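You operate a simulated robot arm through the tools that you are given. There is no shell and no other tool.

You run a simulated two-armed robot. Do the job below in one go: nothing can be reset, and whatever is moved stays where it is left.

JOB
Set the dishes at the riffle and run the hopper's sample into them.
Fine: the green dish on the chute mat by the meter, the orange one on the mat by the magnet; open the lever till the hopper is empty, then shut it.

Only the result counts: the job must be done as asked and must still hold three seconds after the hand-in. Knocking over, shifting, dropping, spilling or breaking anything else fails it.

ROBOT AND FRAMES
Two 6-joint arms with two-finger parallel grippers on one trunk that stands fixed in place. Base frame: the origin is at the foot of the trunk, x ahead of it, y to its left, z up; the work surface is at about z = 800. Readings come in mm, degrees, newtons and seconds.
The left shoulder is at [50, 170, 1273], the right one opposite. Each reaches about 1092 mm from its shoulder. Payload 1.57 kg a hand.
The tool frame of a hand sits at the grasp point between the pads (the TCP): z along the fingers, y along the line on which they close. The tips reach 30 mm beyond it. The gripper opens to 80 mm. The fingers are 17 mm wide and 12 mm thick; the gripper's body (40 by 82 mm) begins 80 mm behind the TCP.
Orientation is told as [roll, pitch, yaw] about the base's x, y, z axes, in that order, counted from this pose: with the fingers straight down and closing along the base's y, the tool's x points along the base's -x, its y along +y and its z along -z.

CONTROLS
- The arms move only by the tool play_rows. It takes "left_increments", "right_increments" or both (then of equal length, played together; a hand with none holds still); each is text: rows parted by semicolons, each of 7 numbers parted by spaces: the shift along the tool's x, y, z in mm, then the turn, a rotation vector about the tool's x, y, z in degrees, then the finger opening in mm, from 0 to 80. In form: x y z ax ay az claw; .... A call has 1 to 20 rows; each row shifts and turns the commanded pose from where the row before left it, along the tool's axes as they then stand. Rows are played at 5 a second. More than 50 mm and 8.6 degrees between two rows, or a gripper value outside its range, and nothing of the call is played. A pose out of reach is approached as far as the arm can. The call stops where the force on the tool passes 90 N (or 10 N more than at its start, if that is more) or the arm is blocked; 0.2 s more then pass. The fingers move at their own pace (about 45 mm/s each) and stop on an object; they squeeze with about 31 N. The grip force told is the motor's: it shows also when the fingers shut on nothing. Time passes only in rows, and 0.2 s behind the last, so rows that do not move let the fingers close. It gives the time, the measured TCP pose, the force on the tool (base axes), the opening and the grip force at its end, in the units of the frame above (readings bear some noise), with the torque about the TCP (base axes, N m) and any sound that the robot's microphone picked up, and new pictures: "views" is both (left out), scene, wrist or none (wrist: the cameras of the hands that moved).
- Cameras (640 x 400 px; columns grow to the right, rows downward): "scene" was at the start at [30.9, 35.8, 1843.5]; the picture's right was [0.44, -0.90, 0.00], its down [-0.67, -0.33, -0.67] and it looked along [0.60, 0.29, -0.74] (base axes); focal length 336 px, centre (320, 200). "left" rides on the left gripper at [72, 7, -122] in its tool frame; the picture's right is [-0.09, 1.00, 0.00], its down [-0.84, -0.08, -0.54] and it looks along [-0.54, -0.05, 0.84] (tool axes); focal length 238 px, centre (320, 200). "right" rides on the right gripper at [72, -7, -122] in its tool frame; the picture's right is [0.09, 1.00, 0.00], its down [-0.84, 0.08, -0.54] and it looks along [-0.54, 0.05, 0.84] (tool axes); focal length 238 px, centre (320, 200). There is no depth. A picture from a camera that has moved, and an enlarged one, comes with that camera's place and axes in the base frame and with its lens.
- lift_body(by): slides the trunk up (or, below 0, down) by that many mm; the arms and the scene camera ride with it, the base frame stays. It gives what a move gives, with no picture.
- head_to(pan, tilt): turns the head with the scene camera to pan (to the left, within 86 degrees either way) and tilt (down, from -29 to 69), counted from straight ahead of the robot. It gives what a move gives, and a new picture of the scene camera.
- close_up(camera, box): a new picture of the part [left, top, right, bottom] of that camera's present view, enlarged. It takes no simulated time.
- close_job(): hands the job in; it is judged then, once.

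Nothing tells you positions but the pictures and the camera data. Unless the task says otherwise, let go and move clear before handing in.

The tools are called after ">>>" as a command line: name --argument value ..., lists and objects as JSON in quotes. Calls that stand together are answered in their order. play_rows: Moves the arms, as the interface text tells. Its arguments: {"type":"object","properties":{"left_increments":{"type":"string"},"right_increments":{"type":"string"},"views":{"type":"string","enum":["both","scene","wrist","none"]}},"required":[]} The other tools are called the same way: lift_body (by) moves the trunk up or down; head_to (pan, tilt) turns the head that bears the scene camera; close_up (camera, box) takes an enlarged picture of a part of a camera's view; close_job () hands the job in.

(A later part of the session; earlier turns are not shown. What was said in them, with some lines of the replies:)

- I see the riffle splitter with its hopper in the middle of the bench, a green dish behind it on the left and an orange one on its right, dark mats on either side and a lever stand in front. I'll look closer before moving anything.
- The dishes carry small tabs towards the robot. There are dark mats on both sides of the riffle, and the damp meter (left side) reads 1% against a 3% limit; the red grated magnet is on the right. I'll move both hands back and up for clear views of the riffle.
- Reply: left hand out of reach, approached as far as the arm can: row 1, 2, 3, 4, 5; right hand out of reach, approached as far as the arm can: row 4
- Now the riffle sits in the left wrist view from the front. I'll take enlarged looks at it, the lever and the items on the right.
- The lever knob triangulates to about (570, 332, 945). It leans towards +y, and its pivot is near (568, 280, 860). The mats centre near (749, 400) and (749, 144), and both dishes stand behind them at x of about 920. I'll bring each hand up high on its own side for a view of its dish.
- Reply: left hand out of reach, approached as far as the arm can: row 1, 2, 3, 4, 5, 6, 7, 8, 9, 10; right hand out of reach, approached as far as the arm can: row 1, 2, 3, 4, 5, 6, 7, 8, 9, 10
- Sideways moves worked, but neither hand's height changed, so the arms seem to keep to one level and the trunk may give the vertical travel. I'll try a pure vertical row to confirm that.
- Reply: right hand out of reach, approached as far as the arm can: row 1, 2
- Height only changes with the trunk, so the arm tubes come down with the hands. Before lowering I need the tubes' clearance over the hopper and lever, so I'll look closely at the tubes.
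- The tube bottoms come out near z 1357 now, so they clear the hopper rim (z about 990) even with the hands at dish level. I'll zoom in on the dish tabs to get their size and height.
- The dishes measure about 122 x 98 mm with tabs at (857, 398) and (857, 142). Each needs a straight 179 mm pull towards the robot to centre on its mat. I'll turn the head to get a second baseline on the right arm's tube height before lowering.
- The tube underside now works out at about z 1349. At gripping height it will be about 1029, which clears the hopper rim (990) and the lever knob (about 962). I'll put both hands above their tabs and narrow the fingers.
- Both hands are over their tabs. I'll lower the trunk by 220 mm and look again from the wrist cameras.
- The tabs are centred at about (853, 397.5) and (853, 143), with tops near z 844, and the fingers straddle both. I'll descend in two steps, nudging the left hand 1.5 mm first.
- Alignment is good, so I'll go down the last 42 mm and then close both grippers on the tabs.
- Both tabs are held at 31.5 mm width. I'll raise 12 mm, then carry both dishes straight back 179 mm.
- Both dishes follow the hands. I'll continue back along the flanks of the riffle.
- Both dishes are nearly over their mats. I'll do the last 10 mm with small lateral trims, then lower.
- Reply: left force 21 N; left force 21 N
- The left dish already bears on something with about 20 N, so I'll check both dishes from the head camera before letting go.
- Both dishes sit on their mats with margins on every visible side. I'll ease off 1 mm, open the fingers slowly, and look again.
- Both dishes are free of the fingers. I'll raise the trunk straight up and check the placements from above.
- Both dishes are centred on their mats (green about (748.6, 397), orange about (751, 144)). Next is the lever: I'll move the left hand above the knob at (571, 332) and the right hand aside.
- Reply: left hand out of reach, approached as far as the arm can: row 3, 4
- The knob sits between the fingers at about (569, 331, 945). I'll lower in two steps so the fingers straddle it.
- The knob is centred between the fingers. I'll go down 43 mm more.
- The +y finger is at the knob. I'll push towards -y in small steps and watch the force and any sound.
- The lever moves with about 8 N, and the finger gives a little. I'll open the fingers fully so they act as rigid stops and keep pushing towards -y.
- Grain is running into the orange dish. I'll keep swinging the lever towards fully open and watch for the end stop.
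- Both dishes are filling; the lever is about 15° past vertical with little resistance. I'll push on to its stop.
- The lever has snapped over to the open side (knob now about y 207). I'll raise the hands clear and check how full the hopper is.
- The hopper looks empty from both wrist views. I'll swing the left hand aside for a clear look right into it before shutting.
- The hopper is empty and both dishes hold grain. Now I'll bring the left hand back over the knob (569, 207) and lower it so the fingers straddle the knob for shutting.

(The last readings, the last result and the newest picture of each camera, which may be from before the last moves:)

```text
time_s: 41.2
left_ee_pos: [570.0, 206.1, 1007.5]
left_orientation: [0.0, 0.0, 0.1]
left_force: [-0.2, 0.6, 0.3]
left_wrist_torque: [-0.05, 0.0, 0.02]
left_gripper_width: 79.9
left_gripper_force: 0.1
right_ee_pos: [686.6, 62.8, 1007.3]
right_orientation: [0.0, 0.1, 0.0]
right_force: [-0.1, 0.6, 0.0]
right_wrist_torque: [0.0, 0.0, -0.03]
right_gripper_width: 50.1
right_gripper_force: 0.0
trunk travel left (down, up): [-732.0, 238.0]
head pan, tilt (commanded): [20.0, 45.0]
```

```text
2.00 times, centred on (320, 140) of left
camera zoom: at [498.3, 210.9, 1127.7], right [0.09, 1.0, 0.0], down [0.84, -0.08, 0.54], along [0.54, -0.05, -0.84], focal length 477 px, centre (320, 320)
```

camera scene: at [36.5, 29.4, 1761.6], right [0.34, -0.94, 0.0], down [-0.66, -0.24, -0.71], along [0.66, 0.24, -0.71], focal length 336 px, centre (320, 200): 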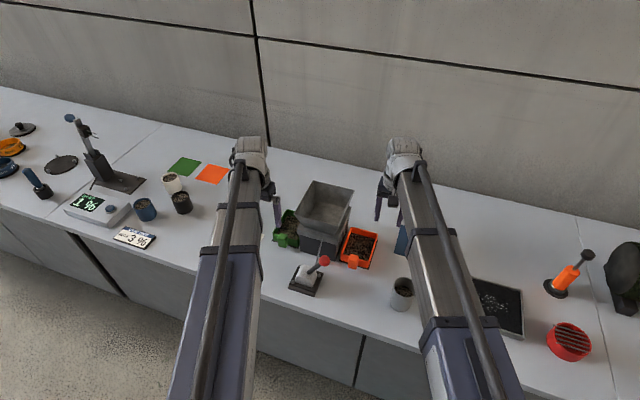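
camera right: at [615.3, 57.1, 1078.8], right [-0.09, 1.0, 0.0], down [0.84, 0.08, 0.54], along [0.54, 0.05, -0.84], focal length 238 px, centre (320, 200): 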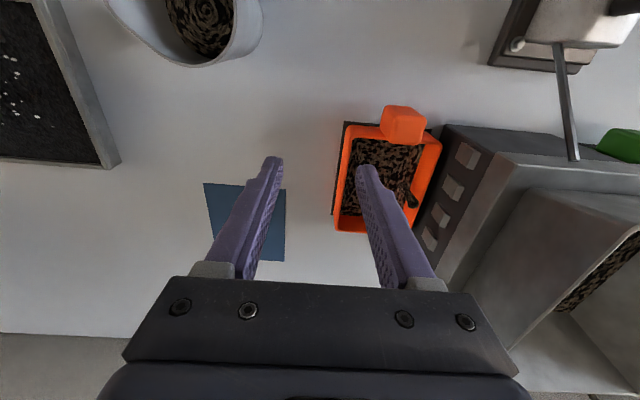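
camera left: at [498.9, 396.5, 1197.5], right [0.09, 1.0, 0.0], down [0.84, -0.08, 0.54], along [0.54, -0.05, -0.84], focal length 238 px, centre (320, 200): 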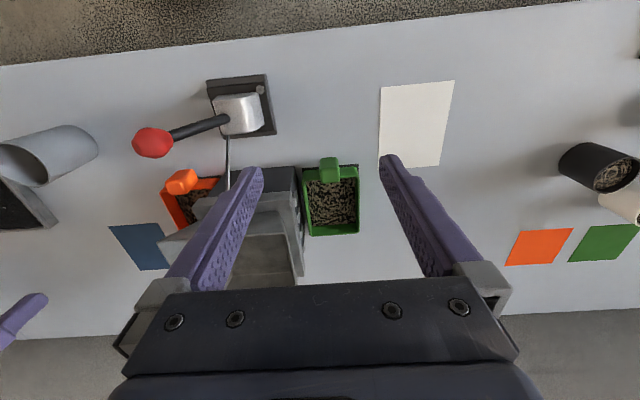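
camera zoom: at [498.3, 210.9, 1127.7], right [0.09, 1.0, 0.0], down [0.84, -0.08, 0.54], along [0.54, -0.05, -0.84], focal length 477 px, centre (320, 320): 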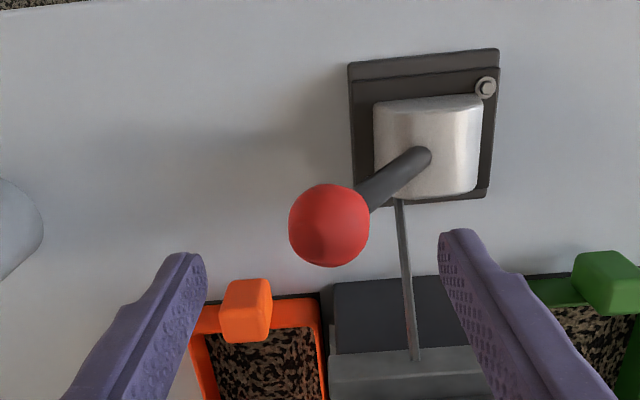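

The knob is centred between the open fingers again. I'll lower to knob height and push it back towards +y.

>>> lift_body --by -50

>>> play_rows --left_increments "0 6 0 0 0 0 80; 0 6 0 0 0 0 80; 0 6 0 0 0 0 80; 0 6 0 0 0 0 80; 0 6 0 0 0 0 80; 0 6 0 0 0 0 80; 0 6 0 0 0 0 80; 0 6 0 0 0 0 80" --views "both"

```text
time_s: 42.2
left_ee_pos: [570.8, 204.1, 957.2]
left_orientation: [0.0, -0.1, 0.0]
left_force: [-0.3, -0.3, 0.1]
left_wrist_torque: [0.03, 0.0, 0.02]
left_gripper_width: 80.0
left_gripper_force: 0.0
right_ee_pos: [685.4, 62.3, 957.1]
right_orientation: [0.0, 0.1, 0.0]
right_force: [0.1, -0.6, -0.2]
right_wrist_torque: [0.04, -0.05, 0.0]
right_gripper_width: 49.9
right_gripper_force: 0.1
trunk travel left (down, up): [-682.0, 288.0]
head pan, tilt (commanded): [20.0, 45.0]
```

```text
time_s: 44.0
left_ee_pos: [571.1, 253.0, 957.0]
left_orientation: [0.1, 0.0, 0.1]
left_force: [-0.7, -2.6, -1.1]
left_wrist_torque: [0.21, -0.03, 0.01]
left_gripper_width: 80.2
left_gripper_force: 0.1
right_ee_pos: [684.6, 63.2, 956.5]
right_orientation: [0.0, 0.0, -0.1]
right_force: [0.3, -0.5, -0.3]
right_wrist_torque: [0.02, -0.01, -0.03]
right_gripper_width: 50.2
right_gripper_force: 0.0
trunk travel left (down, up): [-682.0, 288.0]
head pan, tilt (commanded): [20.0, 45.0]
camera scene: at [36.2, 28.5, 1641.6], right [0.34, -0.94, 0.0], down [-0.66, -0.24, -0.71], along [0.66, 0.24, -0.71], focal length 336 px, centre (320, 200)
camera left: at [498.9, 259.2, 1077.7], right [0.09, 1.0, 0.0], down [0.84, -0.08, 0.54], along [0.54, -0.05, -0.84], focal length 238 px, centre (320, 200)
```

scene: 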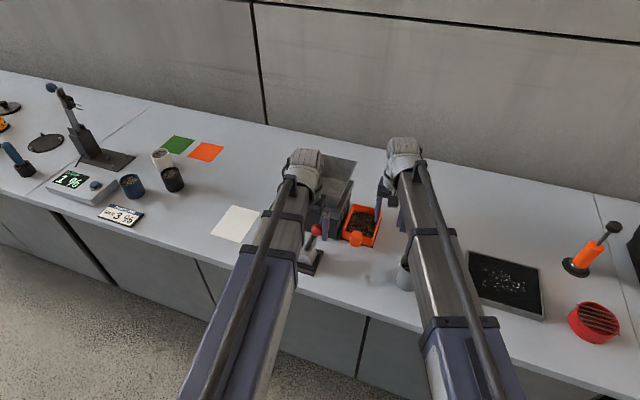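
left: 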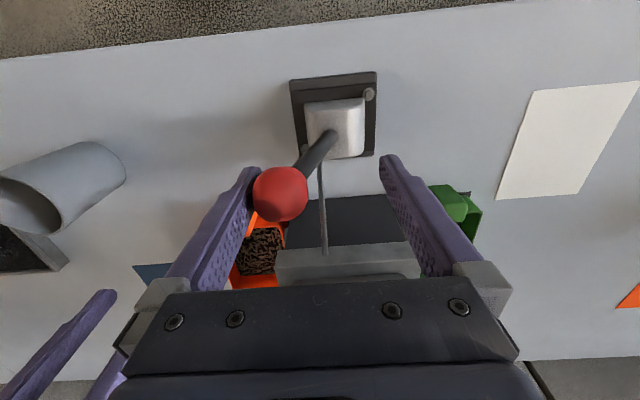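

The lever is following back with little force. I'll keep pushing towards the shut side.

>>> play_rows --left_increments "0 6 0 0 0 0 80; 0 6 0 0 0 0 80; 0 6 0 0 0 0 80; 0 6 0 0 0 0 80; 0 6 0 0 0 0 80; 0 6 0 0 0 0 80; 0 6 0 0 0 0 80; 0 6 0 0 0 0 80; 0 6 0 0 0 0 80; 0 6 0 0 0 0 80; 0 6 0 0 0 0 80" --views "both"

```text
time_s: 46.4
left_ee_pos: [569.1, 320.4, 956.8]
left_orientation: [-0.1, -0.1, 0.1]
left_force: [-0.1, -0.1, -0.1]
left_wrist_torque: [0.0, 0.02, 0.01]
left_gripper_width: 80.0
left_gripper_force: 0.0
right_ee_pos: [686.1, 62.3, 957.3]
right_orientation: [0.1, 0.0, 0.0]
right_force: [0.3, -0.6, -1.2]
right_wrist_torque: [0.0, 0.0, -0.01]
right_gripper_width: 50.1
right_gripper_force: 0.0
trunk travel left (down, up): [-682.0, 288.0]
head pan, tilt (commanded): [20.0, 45.0]
camera scene: at [36.5, 28.9, 1641.6], right [0.34, -0.94, 0.0], down [-0.66, -0.24, -0.71], along [0.66, 0.24, -0.71], focal length 336 px, centre (320, 200)
camera left: at [498.1, 325.9, 1077.6], right [0.09, 1.0, 0.0], down [0.84, -0.08, 0.54], along [0.54, -0.05, -0.84], focal length 238 px, centre (320, 200)
```

scene: 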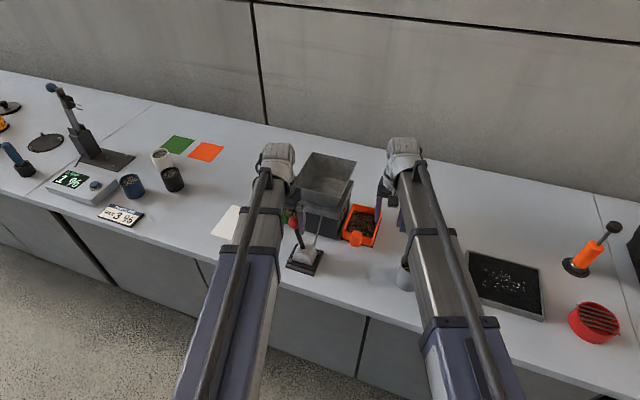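
left: 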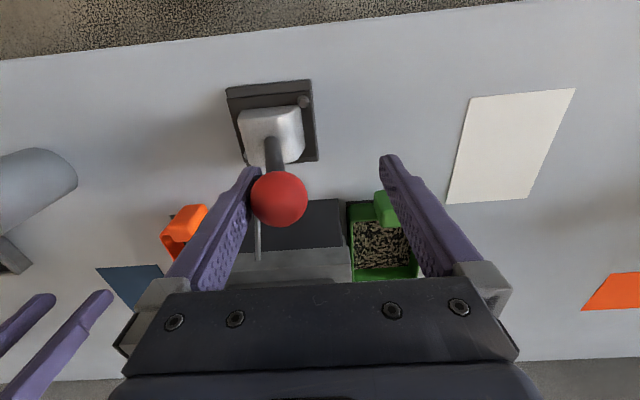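

The knob is now past vertical (about y 297). I'll push the rest of the way to the shut stop.

>>> play_rows --left_increments "0 5 0 0 0 0 80; 0 5 0 0 0 0 80; 0 5 0 0 0 0 80; 0 5 0 0 0 0 80; 0 5 0 0 0 0 80; 0 5 0 0 0 0 80; 0 0 0 0 0 0 80" --views "wrist"

```text
time_s: 48.0
left_ee_pos: [569.8, 349.9, 956.8]
left_orientation: [0.1, -0.1, 0.0]
left_force: [-0.4, 0.3, 0.5]
left_wrist_torque: [0.0, -0.01, -0.01]
left_gripper_width: 80.1
left_gripper_force: 0.0
right_ee_pos: [686.2, 63.3, 957.5]
right_orientation: [0.0, -0.1, 0.0]
right_force: [-0.6, 0.0, 0.6]
right_wrist_torque: [0.02, -0.02, 0.0]
right_gripper_width: 50.0
right_gripper_force: 0.1
trunk travel left (down, up): [-682.0, 288.0]
head pan, tilt (commanded): [20.0, 45.0]
camera left: at [497.7, 355.4, 1077.6], right [0.09, 1.0, 0.0], down [0.84, -0.08, 0.54], along [0.54, -0.05, -0.84], focal length 238 px, centre (320, 200)
```

left: 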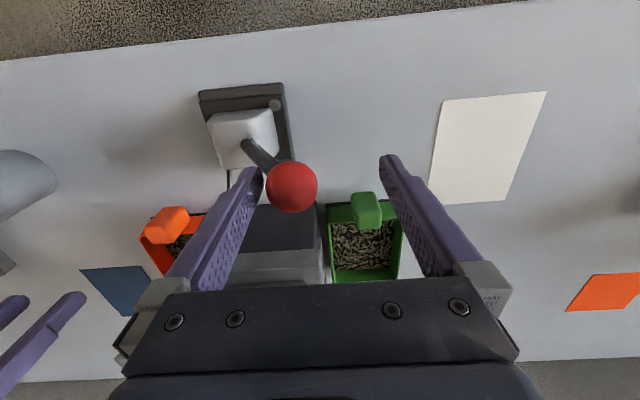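

The knob has snapped back to y of about 331, its original shut position, and no force is left on the hand. I'll raise clear and move the hands away, then inspect everything.

>>> lift_body --by 150

>>> play_rows --left_increments "0 40 0 0 0 0 80; 0 40 0 0 0 0 80; 0 40 0 0 0 0 80; 0 40 0 0 0 0 80; 0 0 0 0 0 0 80; 0 0 0 0 0 0 80" --right_increments "5 -30 0 0 0 0 80; 5 -30 0 0 0 0 80; 5 -30 0 0 0 0 80; 5 -30 0 0 0 0 80; 0 0 0 0 0 0 80; 0 0 0 0 0 0 80" --views "both"

>>> close_up --camera "scene" --box '[230, 140, 430, 300]'

>>> close_up --camera "left" --box '[60, 60, 420, 290]'

```text
time_s: 49.7
left_ee_pos: [569.6, 348.7, 1106.8]
left_orientation: [0.0, -0.1, 0.0]
left_force: [-0.2, 0.1, 0.3]
left_wrist_torque: [0.02, -0.02, 0.02]
left_gripper_width: 79.8
left_gripper_force: 0.1
right_ee_pos: [685.6, 62.5, 1106.0]
right_orientation: [0.0, 0.0, 0.0]
right_force: [-1.0, -0.4, -0.1]
right_wrist_torque: [0.0, 0.0, 0.0]
right_gripper_width: 50.1
right_gripper_force: 0.0
trunk travel left (down, up): [-832.0, 138.0]
head pan, tilt (commanded): [20.0, 45.0]
```

```text
time_s: 51.1
left_ee_pos: [568.9, 506.8, 1107.0]
left_orientation: [0.0, -0.1, -0.1]
left_force: [-0.1, -0.3, 0.7]
left_wrist_torque: [-0.01, -0.02, 0.0]
left_gripper_width: 80.4
left_gripper_force: 0.0
left hand out of reach, approached as far as the arm can: row 1
right_ee_pos: [665.9, -57.4, 1106.4]
right_orientation: [0.0, 0.0, 0.0]
right_force: [0.5, 0.2, -0.2]
right_wrist_torque: [0.01, 0.01, -0.01]
right_gripper_width: 80.6
right_gripper_force: 0.0
trunk travel left (down, up): [-832.0, 138.0]
head pan, tilt (commanded): [20.0, 45.0]
camera scene: at [36.4, 29.1, 1791.6], right [0.34, -0.94, 0.0], down [-0.66, -0.24, -0.71], along [0.66, 0.24, -0.71], focal length 336 px, centre (320, 200)
camera right: at [594.4, -62.5, 1228.8], right [-0.09, 1.0, 0.0], down [0.84, 0.08, 0.54], along [0.54, 0.05, -0.84], focal length 238 px, centre (320, 200)
camera left: at [497.3, 513.0, 1227.6], right [0.09, 1.0, 0.0], down [0.84, -0.08, 0.54], along [0.54, -0.05, -0.84], focal length 238 px, centre (320, 200)
```

scene: 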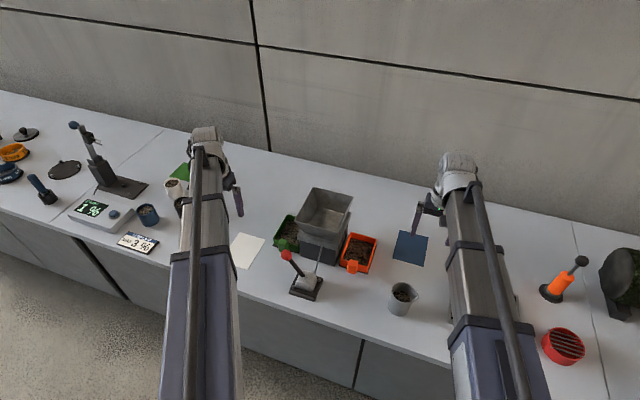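
right: 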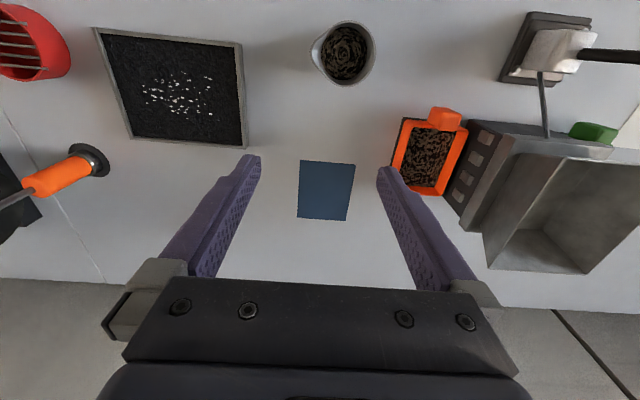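
left: 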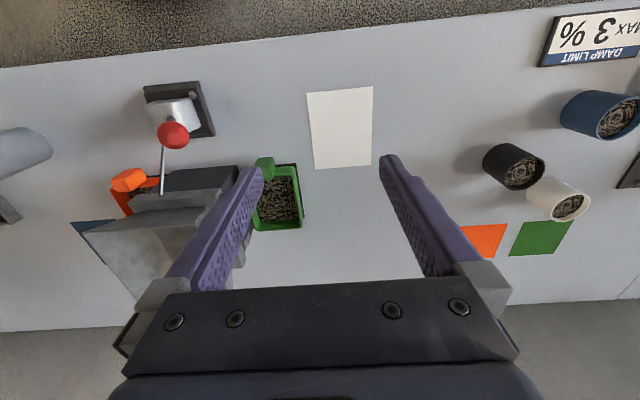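

```text
2.50 times, centred on (330, 220) of scene
camera zoom: at [36.4, 29.1, 1791.6], right [0.34, -0.94, 0.0], down [-0.66, -0.24, -0.71], along [0.66, 0.24, -0.71], focal length 839 px, centre (295, 150)
```

zoom: 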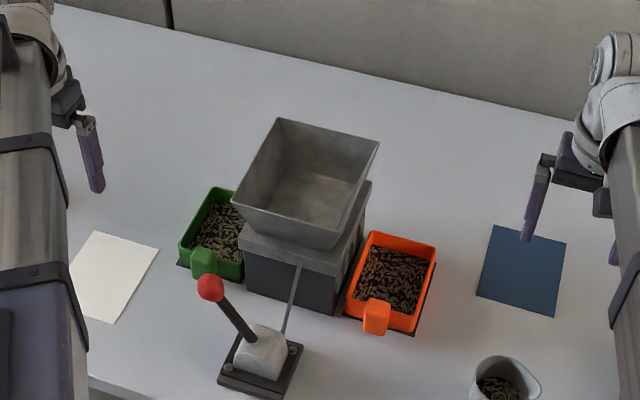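

```text
1.74 times, centred on (240, 175) of left
camera zoom: at [497.3, 513.0, 1227.6], right [0.09, 1.0, 0.0], down [0.84, -0.08, 0.54], along [0.54, -0.05, -0.84], focal length 414 px, centre (459, 244)
```

zoom: 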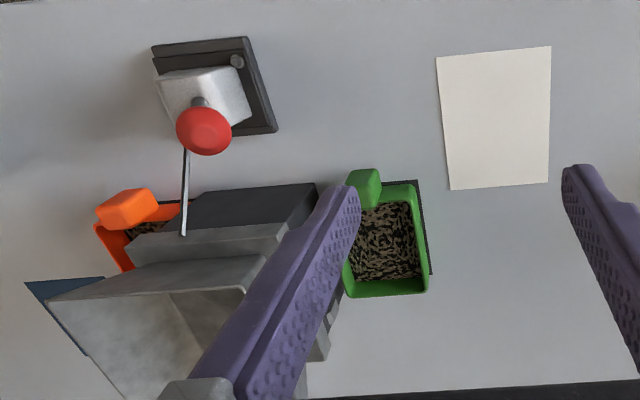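

The hopper is empty, the lever is back at its shut position, and the green and orange dishes sit on the meter-side and magnet-side mats with grain in both. I see no spill, nothing else has shifted, and both hands are clear, so I'm handing in.

>>> close_job

```text
The job is handed in.
```

The dishes are set, the sample has been run into them, and I've handed the job in; no verdict has come back.

- **Green dish:** it is on the left chute mat, on the damp meter's side, centred within a couple of mm by the camera views.
- **Orange dish:** it is on the right chute mat, on the magnet's side, also centred within a couple of mm.
- **Hopper:** it looked empty from the head camera before I shut the lever, and both dishes held grain.
- **Lever:** it snapped over to open while the sample ran. It is now back where it stood at the start.

I saw no spilled grain and nothing else out of place. Both hands were clear before I handed in.
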